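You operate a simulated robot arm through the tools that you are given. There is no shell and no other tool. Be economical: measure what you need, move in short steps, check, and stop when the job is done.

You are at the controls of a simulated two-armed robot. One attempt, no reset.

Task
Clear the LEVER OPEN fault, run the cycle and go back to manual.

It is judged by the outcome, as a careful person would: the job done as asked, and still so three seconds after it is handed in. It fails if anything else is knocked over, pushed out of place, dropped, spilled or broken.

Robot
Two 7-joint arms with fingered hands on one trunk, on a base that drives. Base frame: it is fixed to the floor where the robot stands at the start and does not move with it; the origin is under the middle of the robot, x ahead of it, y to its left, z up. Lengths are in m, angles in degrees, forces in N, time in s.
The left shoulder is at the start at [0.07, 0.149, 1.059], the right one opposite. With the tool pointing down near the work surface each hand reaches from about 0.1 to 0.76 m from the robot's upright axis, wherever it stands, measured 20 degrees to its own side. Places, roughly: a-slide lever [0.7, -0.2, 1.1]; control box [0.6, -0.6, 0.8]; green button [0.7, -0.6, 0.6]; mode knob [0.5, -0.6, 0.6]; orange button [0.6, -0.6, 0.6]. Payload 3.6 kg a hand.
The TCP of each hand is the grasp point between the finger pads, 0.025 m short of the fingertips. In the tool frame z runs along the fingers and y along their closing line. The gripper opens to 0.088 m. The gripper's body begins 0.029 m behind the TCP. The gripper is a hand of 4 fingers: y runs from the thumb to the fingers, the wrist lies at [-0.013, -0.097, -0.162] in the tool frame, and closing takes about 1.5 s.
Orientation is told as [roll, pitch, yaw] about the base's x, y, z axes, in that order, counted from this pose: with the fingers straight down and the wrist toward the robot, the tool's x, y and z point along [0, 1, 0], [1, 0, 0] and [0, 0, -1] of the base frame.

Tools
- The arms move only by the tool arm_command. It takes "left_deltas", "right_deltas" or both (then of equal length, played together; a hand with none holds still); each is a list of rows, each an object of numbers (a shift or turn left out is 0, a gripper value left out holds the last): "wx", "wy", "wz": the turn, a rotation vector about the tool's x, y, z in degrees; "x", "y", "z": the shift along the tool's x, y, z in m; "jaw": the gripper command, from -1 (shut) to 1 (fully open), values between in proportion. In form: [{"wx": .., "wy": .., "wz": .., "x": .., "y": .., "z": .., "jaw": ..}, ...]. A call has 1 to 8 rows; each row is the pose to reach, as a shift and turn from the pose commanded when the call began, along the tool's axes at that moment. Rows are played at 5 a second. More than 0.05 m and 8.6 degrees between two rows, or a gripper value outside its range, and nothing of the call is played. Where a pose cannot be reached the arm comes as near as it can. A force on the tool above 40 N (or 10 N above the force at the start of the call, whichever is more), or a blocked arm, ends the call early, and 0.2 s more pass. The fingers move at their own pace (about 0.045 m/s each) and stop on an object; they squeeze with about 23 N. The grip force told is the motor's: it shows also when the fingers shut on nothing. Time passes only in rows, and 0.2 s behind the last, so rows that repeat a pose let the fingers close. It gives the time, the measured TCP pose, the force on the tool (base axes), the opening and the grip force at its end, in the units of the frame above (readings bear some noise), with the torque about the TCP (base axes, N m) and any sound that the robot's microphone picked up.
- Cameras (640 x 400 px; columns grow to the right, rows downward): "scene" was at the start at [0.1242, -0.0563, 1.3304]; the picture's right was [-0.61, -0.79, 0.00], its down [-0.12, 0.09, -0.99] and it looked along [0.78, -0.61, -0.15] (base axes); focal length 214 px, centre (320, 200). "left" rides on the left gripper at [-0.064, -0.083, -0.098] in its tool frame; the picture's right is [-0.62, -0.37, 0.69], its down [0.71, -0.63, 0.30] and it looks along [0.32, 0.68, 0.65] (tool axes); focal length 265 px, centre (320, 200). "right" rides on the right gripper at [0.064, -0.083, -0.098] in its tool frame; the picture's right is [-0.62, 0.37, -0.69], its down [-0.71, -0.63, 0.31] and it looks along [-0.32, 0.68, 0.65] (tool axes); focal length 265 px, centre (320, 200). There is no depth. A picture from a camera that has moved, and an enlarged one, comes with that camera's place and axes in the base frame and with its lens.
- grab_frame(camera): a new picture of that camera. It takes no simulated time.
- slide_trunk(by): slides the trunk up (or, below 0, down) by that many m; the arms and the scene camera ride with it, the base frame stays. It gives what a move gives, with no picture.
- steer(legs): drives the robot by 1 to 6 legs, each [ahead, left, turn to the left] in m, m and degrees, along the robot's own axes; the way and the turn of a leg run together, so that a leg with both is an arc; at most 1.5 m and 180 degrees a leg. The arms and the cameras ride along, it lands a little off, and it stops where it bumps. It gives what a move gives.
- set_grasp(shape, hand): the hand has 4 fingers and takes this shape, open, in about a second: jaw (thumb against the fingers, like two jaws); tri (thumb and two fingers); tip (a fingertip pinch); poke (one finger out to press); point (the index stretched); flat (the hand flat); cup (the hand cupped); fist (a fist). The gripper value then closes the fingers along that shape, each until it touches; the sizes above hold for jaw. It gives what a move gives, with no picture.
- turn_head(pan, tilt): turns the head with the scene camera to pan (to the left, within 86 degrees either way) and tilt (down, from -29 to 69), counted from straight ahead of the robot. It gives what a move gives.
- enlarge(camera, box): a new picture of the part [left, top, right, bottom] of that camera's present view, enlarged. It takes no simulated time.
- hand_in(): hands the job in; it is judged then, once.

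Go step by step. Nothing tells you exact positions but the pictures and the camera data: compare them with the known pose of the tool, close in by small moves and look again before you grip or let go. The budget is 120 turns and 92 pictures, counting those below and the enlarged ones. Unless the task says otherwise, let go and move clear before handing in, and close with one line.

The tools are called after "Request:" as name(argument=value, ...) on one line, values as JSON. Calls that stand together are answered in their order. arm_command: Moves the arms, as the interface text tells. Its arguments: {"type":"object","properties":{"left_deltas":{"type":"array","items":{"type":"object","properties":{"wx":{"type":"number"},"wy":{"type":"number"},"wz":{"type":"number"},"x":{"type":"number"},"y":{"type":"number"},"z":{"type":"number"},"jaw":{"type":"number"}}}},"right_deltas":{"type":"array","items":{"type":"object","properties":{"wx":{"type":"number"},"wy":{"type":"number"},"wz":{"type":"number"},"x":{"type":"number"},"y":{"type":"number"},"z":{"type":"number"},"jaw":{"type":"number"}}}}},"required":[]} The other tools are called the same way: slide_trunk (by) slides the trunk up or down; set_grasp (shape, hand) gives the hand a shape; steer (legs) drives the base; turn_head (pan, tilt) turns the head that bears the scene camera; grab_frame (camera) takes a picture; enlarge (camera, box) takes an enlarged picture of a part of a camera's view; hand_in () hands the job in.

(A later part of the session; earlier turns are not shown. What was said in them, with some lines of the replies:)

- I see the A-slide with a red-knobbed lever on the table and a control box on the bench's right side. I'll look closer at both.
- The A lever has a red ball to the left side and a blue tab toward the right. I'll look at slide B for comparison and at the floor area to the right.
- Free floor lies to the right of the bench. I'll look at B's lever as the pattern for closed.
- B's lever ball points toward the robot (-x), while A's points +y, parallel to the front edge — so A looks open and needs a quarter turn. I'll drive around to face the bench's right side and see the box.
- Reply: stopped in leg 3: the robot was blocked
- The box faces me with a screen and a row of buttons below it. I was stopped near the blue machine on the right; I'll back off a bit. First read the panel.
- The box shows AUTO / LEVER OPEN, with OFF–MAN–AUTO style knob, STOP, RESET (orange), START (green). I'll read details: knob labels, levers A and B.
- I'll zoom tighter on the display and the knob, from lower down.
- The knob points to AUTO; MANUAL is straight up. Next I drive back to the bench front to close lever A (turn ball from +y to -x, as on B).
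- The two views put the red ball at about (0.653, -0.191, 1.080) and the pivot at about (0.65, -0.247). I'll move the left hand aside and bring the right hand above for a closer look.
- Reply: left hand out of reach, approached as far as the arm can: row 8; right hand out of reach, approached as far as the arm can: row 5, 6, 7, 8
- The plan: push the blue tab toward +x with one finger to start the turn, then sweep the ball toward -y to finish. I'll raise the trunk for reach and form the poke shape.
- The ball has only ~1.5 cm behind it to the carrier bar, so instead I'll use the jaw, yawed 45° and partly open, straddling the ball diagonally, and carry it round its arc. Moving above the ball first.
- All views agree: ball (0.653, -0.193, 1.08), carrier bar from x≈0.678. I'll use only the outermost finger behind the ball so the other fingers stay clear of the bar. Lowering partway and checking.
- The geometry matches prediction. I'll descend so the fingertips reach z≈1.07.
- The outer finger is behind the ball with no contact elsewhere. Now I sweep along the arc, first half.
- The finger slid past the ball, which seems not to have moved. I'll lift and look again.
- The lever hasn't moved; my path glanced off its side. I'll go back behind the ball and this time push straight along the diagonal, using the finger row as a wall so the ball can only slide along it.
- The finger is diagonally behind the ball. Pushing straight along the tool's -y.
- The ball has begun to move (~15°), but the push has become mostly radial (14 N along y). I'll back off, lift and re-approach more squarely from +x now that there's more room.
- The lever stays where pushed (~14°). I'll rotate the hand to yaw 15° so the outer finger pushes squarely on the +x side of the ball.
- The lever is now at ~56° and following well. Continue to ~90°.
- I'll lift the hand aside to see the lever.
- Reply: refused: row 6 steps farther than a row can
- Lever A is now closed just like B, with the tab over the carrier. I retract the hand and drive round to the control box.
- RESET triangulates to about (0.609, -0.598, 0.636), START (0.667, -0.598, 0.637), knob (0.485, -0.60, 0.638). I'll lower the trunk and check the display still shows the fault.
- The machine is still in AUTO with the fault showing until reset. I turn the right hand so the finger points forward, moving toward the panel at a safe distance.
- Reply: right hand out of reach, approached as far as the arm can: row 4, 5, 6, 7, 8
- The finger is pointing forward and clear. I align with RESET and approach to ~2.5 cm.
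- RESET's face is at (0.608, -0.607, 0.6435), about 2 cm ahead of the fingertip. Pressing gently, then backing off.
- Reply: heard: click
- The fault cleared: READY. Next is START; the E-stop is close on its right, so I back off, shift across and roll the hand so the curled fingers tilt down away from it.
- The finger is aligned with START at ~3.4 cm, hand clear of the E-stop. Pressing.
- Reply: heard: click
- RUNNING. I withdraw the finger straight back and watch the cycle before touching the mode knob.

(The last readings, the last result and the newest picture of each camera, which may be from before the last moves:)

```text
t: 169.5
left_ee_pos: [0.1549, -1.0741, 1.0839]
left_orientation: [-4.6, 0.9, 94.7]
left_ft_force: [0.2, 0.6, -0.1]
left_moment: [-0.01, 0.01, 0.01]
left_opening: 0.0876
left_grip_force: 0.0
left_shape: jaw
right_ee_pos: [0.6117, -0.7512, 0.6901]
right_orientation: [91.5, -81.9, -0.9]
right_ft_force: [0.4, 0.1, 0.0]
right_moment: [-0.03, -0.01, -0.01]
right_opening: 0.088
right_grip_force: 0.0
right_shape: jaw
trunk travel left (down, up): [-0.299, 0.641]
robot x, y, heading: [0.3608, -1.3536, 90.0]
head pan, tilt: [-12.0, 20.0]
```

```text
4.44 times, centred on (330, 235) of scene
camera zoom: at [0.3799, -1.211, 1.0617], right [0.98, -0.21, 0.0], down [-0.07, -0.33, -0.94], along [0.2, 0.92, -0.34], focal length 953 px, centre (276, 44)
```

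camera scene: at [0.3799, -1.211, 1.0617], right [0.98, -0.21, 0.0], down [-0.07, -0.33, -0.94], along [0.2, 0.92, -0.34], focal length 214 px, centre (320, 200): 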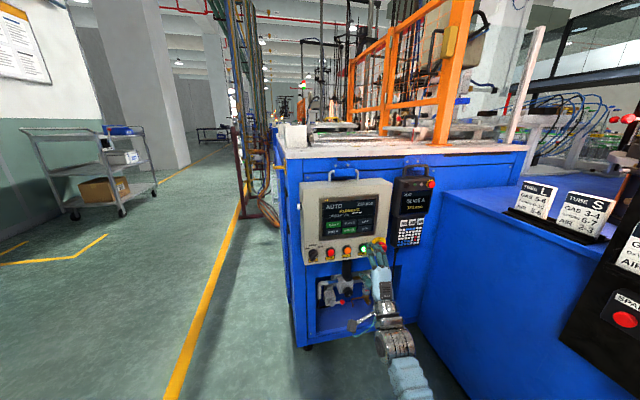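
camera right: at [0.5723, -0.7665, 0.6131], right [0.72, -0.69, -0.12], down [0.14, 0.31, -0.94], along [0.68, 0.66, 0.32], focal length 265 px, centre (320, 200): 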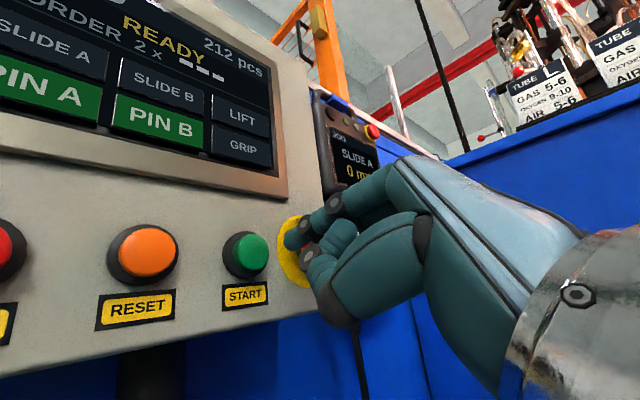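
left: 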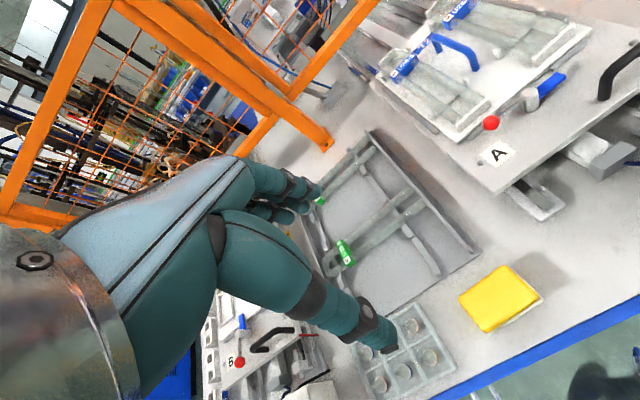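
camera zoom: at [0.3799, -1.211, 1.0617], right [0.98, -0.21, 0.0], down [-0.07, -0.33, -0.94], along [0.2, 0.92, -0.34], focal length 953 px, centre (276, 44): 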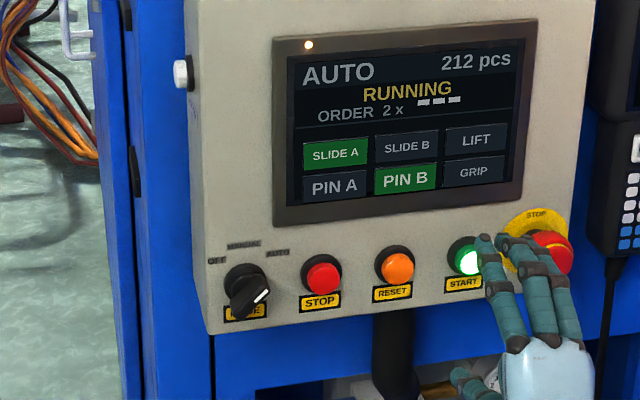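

The cycle is running (slide A out). Meanwhile I position the hand in front of the knob, rolled to match the handle, without touching it.

Request:
arm_command(right_deltas=[{"x": 0.015, "y": -0.008, "wz": -7, "jaw": -0.1}, {"x": 0.03, "y": -0.016, "wz": -14}, {"x": 0.045, "y": -0.024, "wz": -21}, {"x": 0.06, "y": -0.032, "wz": -28}, {"x": 0.075, "y": -0.04, "wz": -35}, {"x": 0.09, "y": -0.048, "wz": -42}, {"x": 0.105, "y": -0.056, "wz": -48}, {"x": 0.12, "y": -0.065, "wz": -53}])

Request:
grab_frame(camera="right")

Request:
enlarge(camera="scene", box=[290, 190, 370, 280])

```text
t: 171.3
left_ee_pos: [0.1539, -1.0718, 1.0825]
left_orientation: [-4.5, 0.9, 94.7]
left_ft_force: [-0.3, -0.2, -0.4]
left_moment: [-0.01, 0.01, 0.03]
left_opening: 0.0879
left_grip_force: 0.2
left_shape: jaw
right_ee_pos: [0.4853, -0.7507, 0.6419]
right_orientation: [-90.3, -44.9, -179.3]
right_ft_force: [-0.2, 0.3, -0.1]
right_moment: [0.0, -0.01, 0.0]
right_opening: 0.0399
right_grip_force: 0.0
right_shape: jaw
trunk travel left (down, up): [-0.299, 0.641]
robot x, y, heading: [0.3597, -1.3559, 89.8]
head pan, tilt: [-12.0, 20.0]
```

```text
28 pictures are left
camera right: at [0.4998, -0.8478, 0.5372], right [0.18, -0.69, 0.7], down [0.95, 0.31, 0.06], along [-0.26, 0.65, 0.71], focal length 265 px, centre (320, 200)
```

right: 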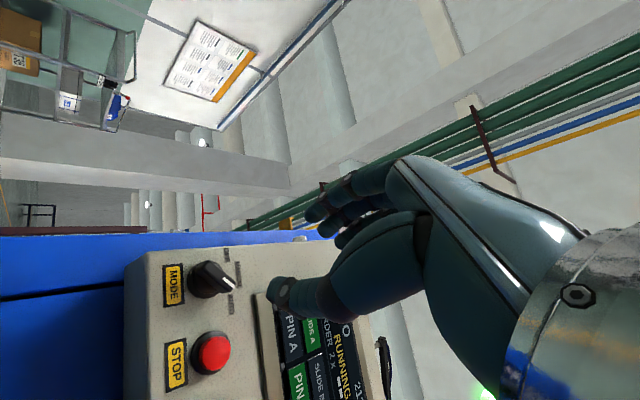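

```text
4.44 times, centred on (330, 235) of scene
camera zoom: at [0.3799, -1.2109, 1.0617], right [0.98, -0.21, 0.0], down [-0.07, -0.33, -0.94], along [0.2, 0.92, -0.34], focal length 953 px, centre (276, 44)
```

zoom: 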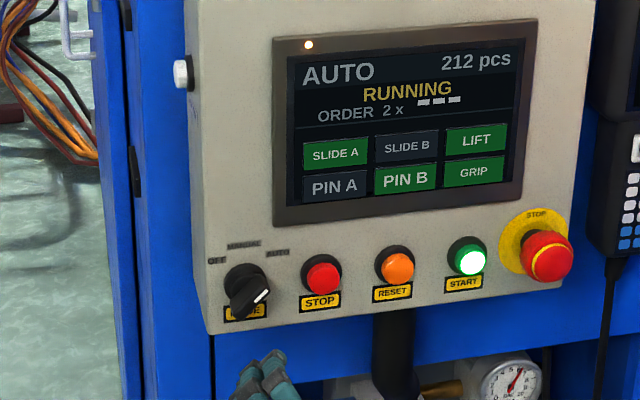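

The cycle goes on (slide A, lift, grip). I check the knob detail and let time pass.

Request:
enlarge(camera="right", box=[130, 220, 290, 340])

Request:
arm_command(right_deltas=[{"z": 0}, {"z": 0}, {"z": 0}, {"z": 0}, {"z": 0}, {"z": 0}, {"z": 0}, {"z": 0}])

Request:
arm_command(right_deltas=[{"z": 0}, {"z": 0}, {"z": 0}, {"z": 0}, {"z": 0}, {"z": 0}, {"z": 0}, {"z": 0}])

Request:
enlarge(camera="scene", box=[290, 190, 370, 280])

```text
3.33 times, centred on (210, 280) of right
camera zoom: at [0.4998, -0.8478, 0.5372], right [0.18, -0.69, 0.7], down [0.95, 0.31, 0.06], along [-0.26, 0.65, 0.71], focal length 885 px, centre (687, -67)
```

zoom: 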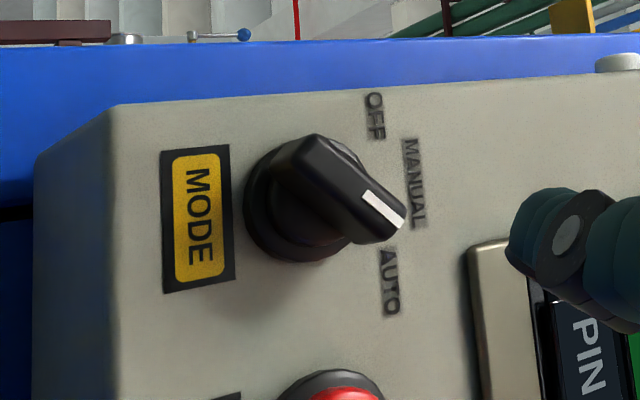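

```text
t: 173.1
left_ee_pos: [0.154, -1.0721, 1.0832]
left_orientation: [-4.5, 0.9, 94.7]
left_ft_force: [0.6, -0.2, -0.3]
left_moment: [0.0, 0.02, -0.03]
left_opening: 0.0875
left_grip_force: 0.0
left_shape: jaw
right_ee_pos: [0.4853, -0.7514, 0.6411]
right_orientation: [-90.3, -45.0, -179.2]
right_ft_force: [-0.4, 0.5, -0.8]
right_moment: [-0.01, 0.0, -0.01]
right_opening: 0.04
right_grip_force: 0.1
right_shape: jaw
trunk travel left (down, up): [-0.299, 0.641]
robot x, y, heading: [0.3581, -1.3512, 89.8]
head pan, tilt: [-12.0, 20.0]
```

```text
t: 174.9
left_ee_pos: [0.1543, -1.0724, 1.0826]
left_orientation: [-4.6, 0.9, 94.7]
left_ft_force: [-0.5, 0.6, 0.0]
left_moment: [0.01, 0.0, 0.02]
left_opening: 0.0879
left_grip_force: 0.1
left_shape: jaw
right_ee_pos: [0.4852, -0.7512, 0.6413]
right_orientation: [-90.3, -45.0, -179.2]
right_ft_force: [0.4, -0.1, 0.3]
right_moment: [0.0, -0.01, -0.03]
right_opening: 0.0397
right_grip_force: 0.1
right_shape: jaw
trunk travel left (down, up): [-0.299, 0.641]
robot x, y, heading: [0.358, -1.3496, 89.7]
head pan, tilt: [-12.0, 20.0]
```

```text
4.44 times, centred on (330, 235) of scene
camera zoom: at [0.38, -1.211, 1.0617], right [0.98, -0.21, 0.0], down [-0.07, -0.33, -0.94], along [0.2, 0.92, -0.34], focal length 953 px, centre (276, 44)
```

zoom: 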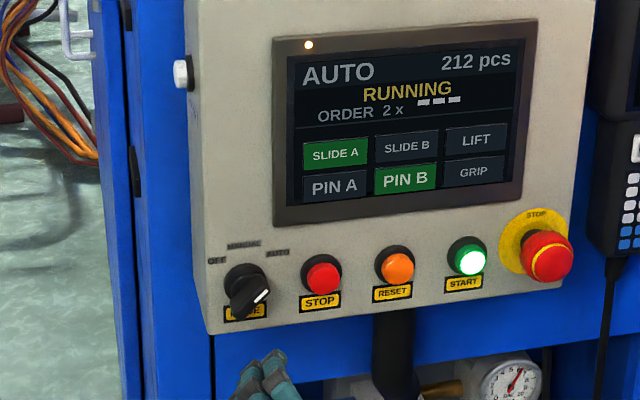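

Request:
arm_command(right_deltas=[{"z": 0}, {"z": 0}, {"z": 0}, {"z": 0}, {"z": 0}, {"z": 0}, {"z": 0}, {"z": 0}])

Request:
arm_command(right_deltas=[{"z": 0}, {"z": 0}, {"z": 0}, {"z": 0}, {"z": 0}, {"z": 0}, {"z": 0}, {"z": 0}])

Request:
enlarge(camera="scene", box=[290, 190, 370, 280])

```text
t: 176.7
left_ee_pos: [0.1537, -1.0738, 1.0825]
left_orientation: [-4.6, 0.9, 94.6]
left_ft_force: [-0.4, -0.3, -0.1]
left_moment: [0.01, 0.02, -0.01]
left_opening: 0.0879
left_grip_force: 0.0
left_shape: jaw
right_ee_pos: [0.4864, -0.7519, 0.6408]
right_orientation: [-90.3, -45.0, -179.2]
right_ft_force: [-0.1, -0.6, 1.0]
right_moment: [-0.01, 0.0, -0.01]
right_opening: 0.0402
right_grip_force: 0.0
right_shape: jaw
trunk travel left (down, up): [-0.299, 0.641]
robot x, y, heading: [0.3614, -1.3542, 89.8]
head pan, tilt: [-12.0, 20.0]
```

```text
t: 178.5
left_ee_pos: [0.1539, -1.074, 1.0824]
left_orientation: [-4.6, 1.0, 94.7]
left_ft_force: [0.0, 0.0, -0.8]
left_moment: [0.0, 0.01, 0.0]
left_opening: 0.0878
left_grip_force: 0.1
left_shape: jaw
right_ee_pos: [0.4866, -0.7515, 0.6413]
right_orientation: [-90.3, -45.0, -179.2]
right_ft_force: [-0.3, 1.1, 0.7]
right_moment: [-0.01, 0.01, 0.0]
right_opening: 0.0398
right_grip_force: 0.1
right_shape: jaw
trunk travel left (down, up): [-0.299, 0.641]
robot x, y, heading: [0.3553, -1.3494, 90.0]
head pan, tilt: [-12.0, 20.0]
```

```text
4.44 times, centred on (330, 235) of scene
camera zoom: at [0.38, -1.211, 1.0617], right [0.98, -0.21, 0.0], down [-0.07, -0.33, -0.94], along [0.2, 0.92, -0.34], focal length 953 px, centre (276, 44)
```

zoom: 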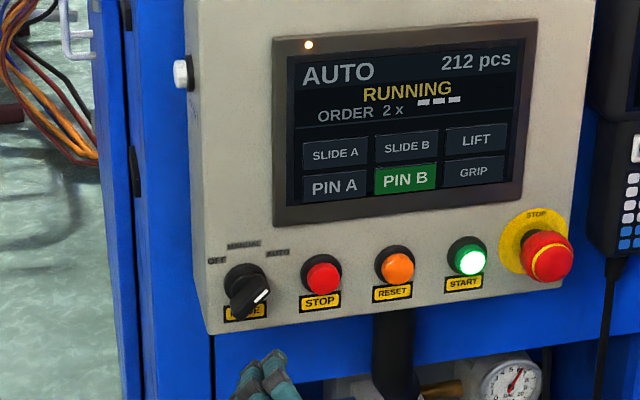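

Request:
arm_command(right_deltas=[{"z": 0.02}, {"z": 0.04}, {"z": 0.06}, {"z": 0.07}, {"z": 0.07}, {"z": 0.07}, {"z": 0.07}, {"z": 0.07}])

Request:
arm_command(right_deltas=[{"z": 0}, {"z": 0}, {"z": 0}, {"z": 0}, {"z": 0}, {"z": 0}, {"z": 0}, {"z": 0}])

Request:
enlarge(camera="scene", box=[290, 190, 370, 280])

```text
t: 180.3
left_ee_pos: [0.1539, -1.0728, 1.0826]
left_orientation: [-4.6, 0.9, 94.8]
left_ft_force: [0.0, 0.0, 0.7]
left_moment: [0.01, 0.01, -0.01]
left_opening: 0.0878
left_grip_force: 0.1
left_shape: jaw
right_ee_pos: [0.4851, -0.682, 0.6427]
right_orientation: [-90.3, -44.9, -179.2]
right_ft_force: [0.4, 0.3, 0.1]
right_moment: [-0.02, 0.03, 0.03]
right_opening: 0.0404
right_grip_force: 0.1
right_shape: jaw
trunk travel left (down, up): [-0.299, 0.641]
robot x, y, heading: [0.3592, -1.3531, 89.7]
head pan, tilt: [-12.0, 20.0]
```

```text
t: 182.1
left_ee_pos: [0.1547, -1.0728, 1.0831]
left_orientation: [-4.6, 0.9, 94.7]
left_ft_force: [-0.1, 0.7, 0.1]
left_moment: [-0.02, 0.01, -0.02]
left_opening: 0.0879
left_grip_force: 0.0
left_shape: jaw
right_ee_pos: [0.4847, -0.6815, 0.6439]
right_orientation: [-90.3, -45.0, -179.2]
right_ft_force: [-0.5, -0.7, -0.2]
right_moment: [0.02, 0.0, 0.01]
right_opening: 0.0396
right_grip_force: 0.1
right_shape: jaw
trunk travel left (down, up): [-0.299, 0.641]
robot x, y, heading: [0.3588, -1.3538, 89.9]
head pan, tilt: [-12.0, 20.0]
```

```text
4.44 times, centred on (330, 235) of scene
camera zoom: at [0.38, -1.211, 1.0617], right [0.98, -0.21, 0.0], down [-0.07, -0.33, -0.94], along [0.2, 0.92, -0.34], focal length 953 px, centre (276, 44)
```

zoom: 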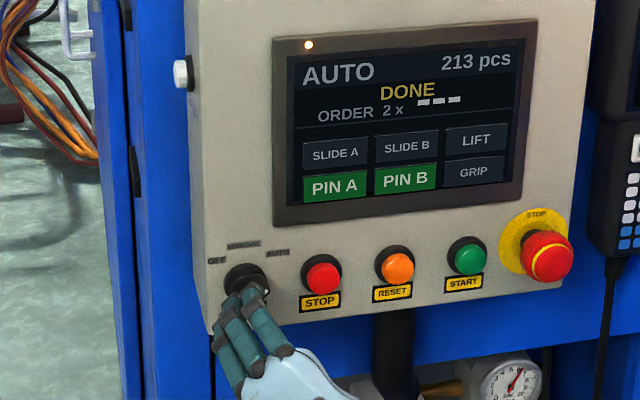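

The cycle is DONE (213 pcs). Now the knob: check the finger alignment.

Request:
grab_frame(camera="right")

Request:
enlarge(camera="scene", box=[295, 225, 345, 275])

```text
22 pictures are left
camera right: at [0.4997, -0.778, 0.5389], right [0.18, -0.69, 0.7], down [0.95, 0.31, 0.06], along [-0.26, 0.65, 0.72], focal length 265 px, centre (320, 200)
```

right: 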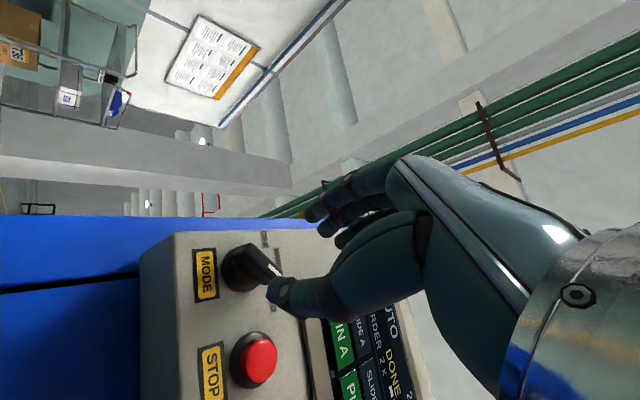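

```text
8.00 times, centred on (320, 250) of scene
camera zoom: at [0.38, -1.211, 1.0617], right [0.98, -0.21, 0.0], down [-0.07, -0.33, -0.94], along [0.2, 0.92, -0.34], focal length 1716 px, centre (320, -200)
```

zoom: 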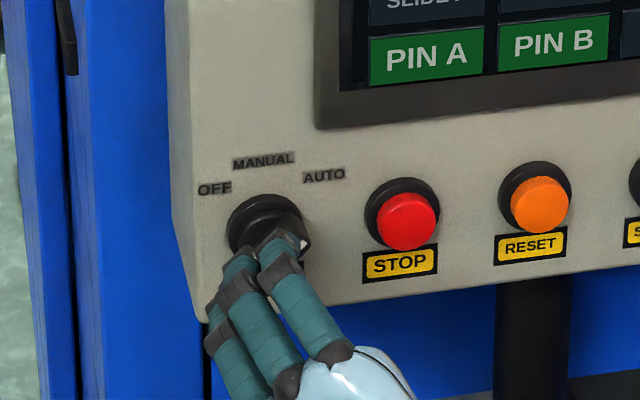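

Aligned with small correction: advance ~4 cm and close on the handle.

Request:
arm_command(right_deltas=[{"x": 0.0014, "y": -0.0042, "z": 0.01}, {"x": 0.0014, "y": -0.0042, "z": 0.02}, {"x": 0.0014, "y": -0.0042, "z": 0.03}, {"x": 0.0014, "y": -0.0042, "z": 0.038}, {"x": 0.0014, "y": -0.0042, "z": 0.042}])

Request:
enlarge(camera="right", box=[180, 180, 400, 340])

Request:
enlarge(camera="scene", box=[295, 225, 345, 275])

```text
t: 183.3
left_ee_pos: [0.1524, -1.0734, 1.0822]
left_orientation: [-4.6, 0.9, 94.6]
left_ft_force: [0.7, 0.5, -0.6]
left_moment: [0.02, 0.02, 0.01]
left_opening: 0.0878
left_grip_force: 0.0
left_shape: jaw
right_ee_pos: [0.4877, -0.639, 0.6393]
right_orientation: [-90.3, -45.0, -179.2]
right_ft_force: [-0.5, -0.2, -0.8]
right_moment: [0.01, -0.01, 0.0]
right_opening: 0.0402
right_grip_force: 0.0
right_shape: jaw
trunk travel left (down, up): [-0.299, 0.641]
robot x, y, heading: [0.3582, -1.3521, 90.0]
head pan, tilt: [-12.0, 20.0]
```

```text
2.50 times, centred on (290, 260) of right
camera zoom: at [0.5015, -0.7366, 0.5348], right [0.19, -0.69, 0.7], down [0.95, 0.31, 0.06], along [-0.26, 0.65, 0.72], focal length 664 px, centre (395, 50)
```

zoom: 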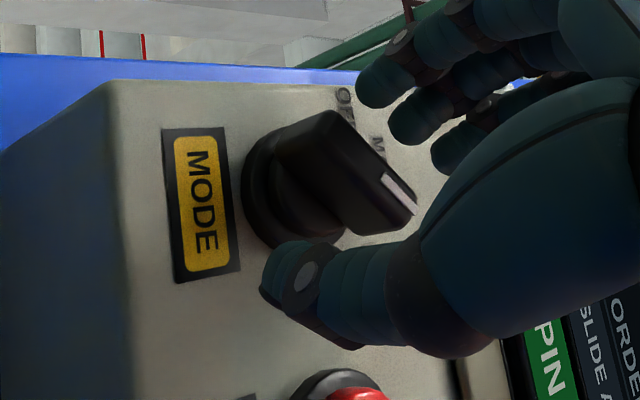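

```text
8.00 times, centred on (320, 250) of scene
camera zoom: at [0.3799, -1.2109, 1.0616], right [0.98, -0.21, 0.0], down [-0.07, -0.33, -0.94], along [0.2, 0.92, -0.34], focal length 1716 px, centre (320, -200)
```

zoom: 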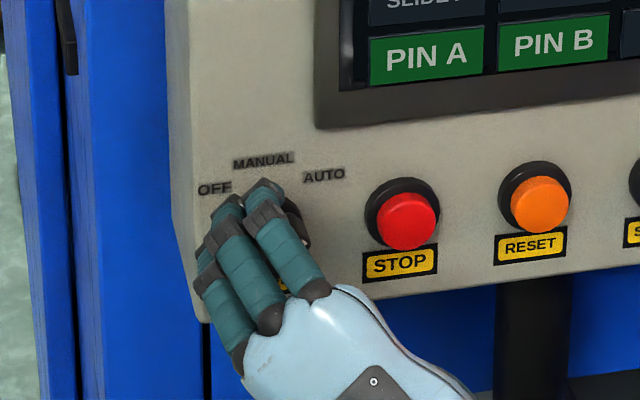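

The fingers straddle the handle. Closing.

Request:
arm_command(right_deltas=[{"z": 0.004}, {"z": 0.004, "jaw": -1}, {"z": 0.004}, {"z": 0.004}, {"z": 0.004}, {"z": 0.004}, {"z": 0.004}])

Request:
enlarge(camera="right", box=[180, 180, 400, 340])

```text
t: 184.9
left_ee_pos: [0.1548, -1.0733, 1.0825]
left_orientation: [-4.6, 0.9, 94.7]
left_ft_force: [0.7, -0.6, 0.0]
left_moment: [0.0, 0.01, 0.02]
left_opening: 0.088
left_grip_force: 0.1
left_shape: jaw
right_ee_pos: [0.4877, -0.6366, 0.6397]
right_orientation: [-90.2, -45.0, -179.2]
right_ft_force: [1.0, 1.5, 1.2]
right_moment: [0.01, -0.02, 0.03]
right_opening: 0.0066
right_grip_force: 22.9
right_shape: jaw
trunk travel left (down, up): [-0.299, 0.641]
robot x, y, heading: [0.3593, -1.3505, 90.0]
head pan, tilt: [-12.0, 20.0]
```

```text
2.50 times, centred on (290, 260) of right
camera zoom: at [0.5015, -0.7324, 0.5348], right [0.18, -0.69, 0.7], down [0.95, 0.31, 0.06], along [-0.26, 0.65, 0.72], focal length 664 px, centre (395, 50)
```

zoom: 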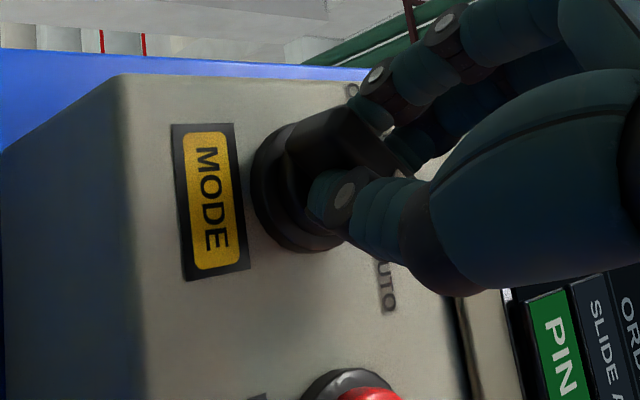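

Gripped. Turning 45° counter-clockwise to MANUAL.

Request:
arm_command(right_deltas=[{"wz": -7.5}, {"wz": -15}, {"wz": -22.5}, {"wz": -30}, {"wz": -38}, {"wz": -45}, {"wz": -45}])

Request:
enlarge(camera="scene", box=[290, 190, 370, 280])

```text
t: 186.5
left_ee_pos: [0.154, -1.0738, 1.0833]
left_orientation: [-4.6, 0.7, 94.6]
left_ft_force: [-0.1, -0.3, 0.6]
left_moment: [0.0, 0.0, -0.02]
left_opening: 0.088
left_grip_force: 0.1
left_shape: jaw
right_ee_pos: [0.4883, -0.6358, 0.6421]
right_orientation: [-90.2, 0.0, -179.6]
right_ft_force: [7.3, -1.6, 3.1]
right_moment: [0.02, -0.01, -0.12]
right_opening: 0.0065
right_grip_force: 22.7
right_shape: jaw
trunk travel left (down, up): [-0.299, 0.641]
robot x, y, heading: [0.3604, -1.3501, 90.1]
head pan, tilt: [-12.0, 20.0]
```

```text
4.44 times, centred on (330, 235) of scene
camera zoom: at [0.3806, -1.2115, 1.0617], right [0.98, -0.21, 0.0], down [-0.07, -0.33, -0.94], along [0.2, 0.92, -0.34], focal length 953 px, centre (276, 44)
```

zoom: 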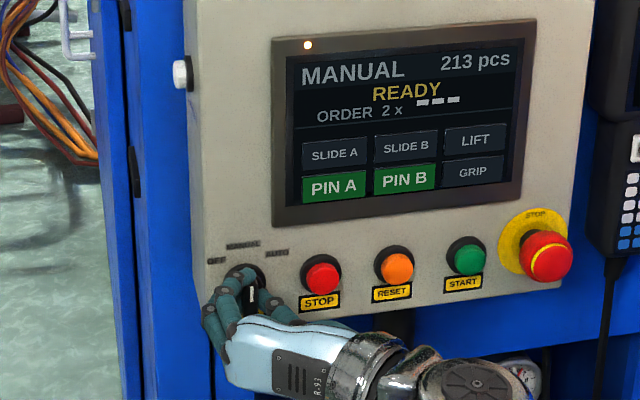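

MANUAL / READY is shown. I open the fingers part way and withdraw straight back.

Request:
arm_command(right_deltas=[{"jaw": -0.2}, {"jaw": -0.2}, {"jaw": -0.2}, {"jaw": -0.2}])

Request:
arm_command(right_deltas=[{"z": -0.015}, {"z": -0.04}, {"z": -0.07}, {"z": -0.1}, {"z": -0.12}])

Request:
enlarge(camera="scene", box=[290, 190, 370, 280])

Request:
grab_frame(camera="scene")

```text
t: 187.5
left_ee_pos: [0.1543, -1.0738, 1.0828]
left_orientation: [-4.6, 0.9, 94.7]
left_ft_force: [-0.5, -0.4, -0.4]
left_moment: [0.01, 0.01, 0.01]
left_opening: 0.0876
left_grip_force: 0.1
left_shape: jaw
right_ee_pos: [0.4873, -0.6358, 0.6404]
right_orientation: [-90.2, 0.0, -179.5]
right_ft_force: [0.8, -0.3, 0.9]
right_moment: [-0.02, -0.01, 0.01]
right_opening: 0.0348
right_grip_force: 0.1
right_shape: jaw
trunk travel left (down, up): [-0.299, 0.641]
robot x, y, heading: [0.3601, -1.3521, 90.0]
head pan, tilt: [-12.0, 20.0]
```

```text
t: 188.7
left_ee_pos: [0.1535, -1.0733, 1.0829]
left_orientation: [-4.5, 1.0, 94.7]
left_ft_force: [0.5, 0.4, -0.2]
left_moment: [-0.01, 0.0, -0.01]
left_opening: 0.0877
left_grip_force: 0.1
left_shape: jaw
right_ee_pos: [0.4877, -0.754, 0.6405]
right_orientation: [-90.3, 0.0, -179.4]
right_ft_force: [0.4, 0.6, -0.2]
right_moment: [0.02, 0.02, -0.01]
right_opening: 0.0349
right_grip_force: 0.0
right_shape: jaw
trunk travel left (down, up): [-0.299, 0.641]
robot x, y, heading: [0.358, -1.3532, 89.8]
head pan, tilt: [-12.0, 20.0]
```

```text
4.44 times, centred on (330, 235) of scene
camera zoom: at [0.38, -1.2112, 1.0617], right [0.98, -0.21, 0.0], down [-0.07, -0.33, -0.94], along [0.2, 0.92, -0.34], focal length 953 px, centre (276, 44)
```

zoom: 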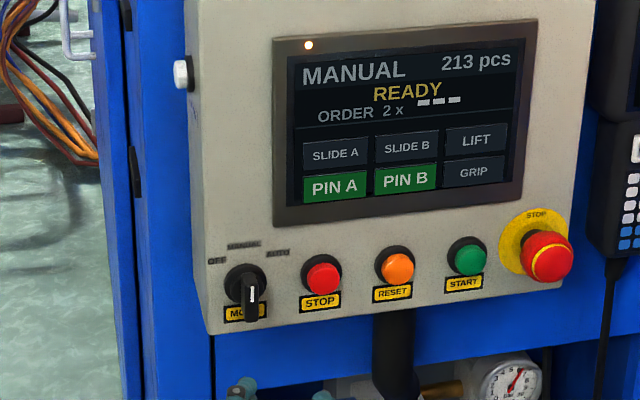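

```text
15 pictures are left
camera scene: at [0.38, -1.2112, 1.0617], right [0.98, -0.21, 0.0], down [-0.07, -0.33, -0.94], along [0.2, 0.92, -0.34], focal length 214 px, centre (320, 200)
```

scene: 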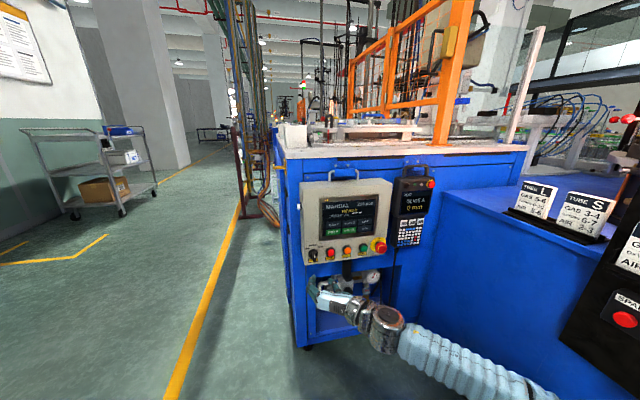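

The knob stands at MANUAL, the panel reads READY with no fault at 213 pcs, and the hand is clear of everything. Handing in.

Request:
hand_in()

```text
The job is handed in.
```

The LEVER OPEN fault is cleared: I closed the A-slide lever and pressed RESET. One cycle ran to DONE (212 to 213 pcs), and the machine is back in MANUAL showing READY. Early on the robot base was stopped once near the blue machine; I saw nothing knocked or moved.
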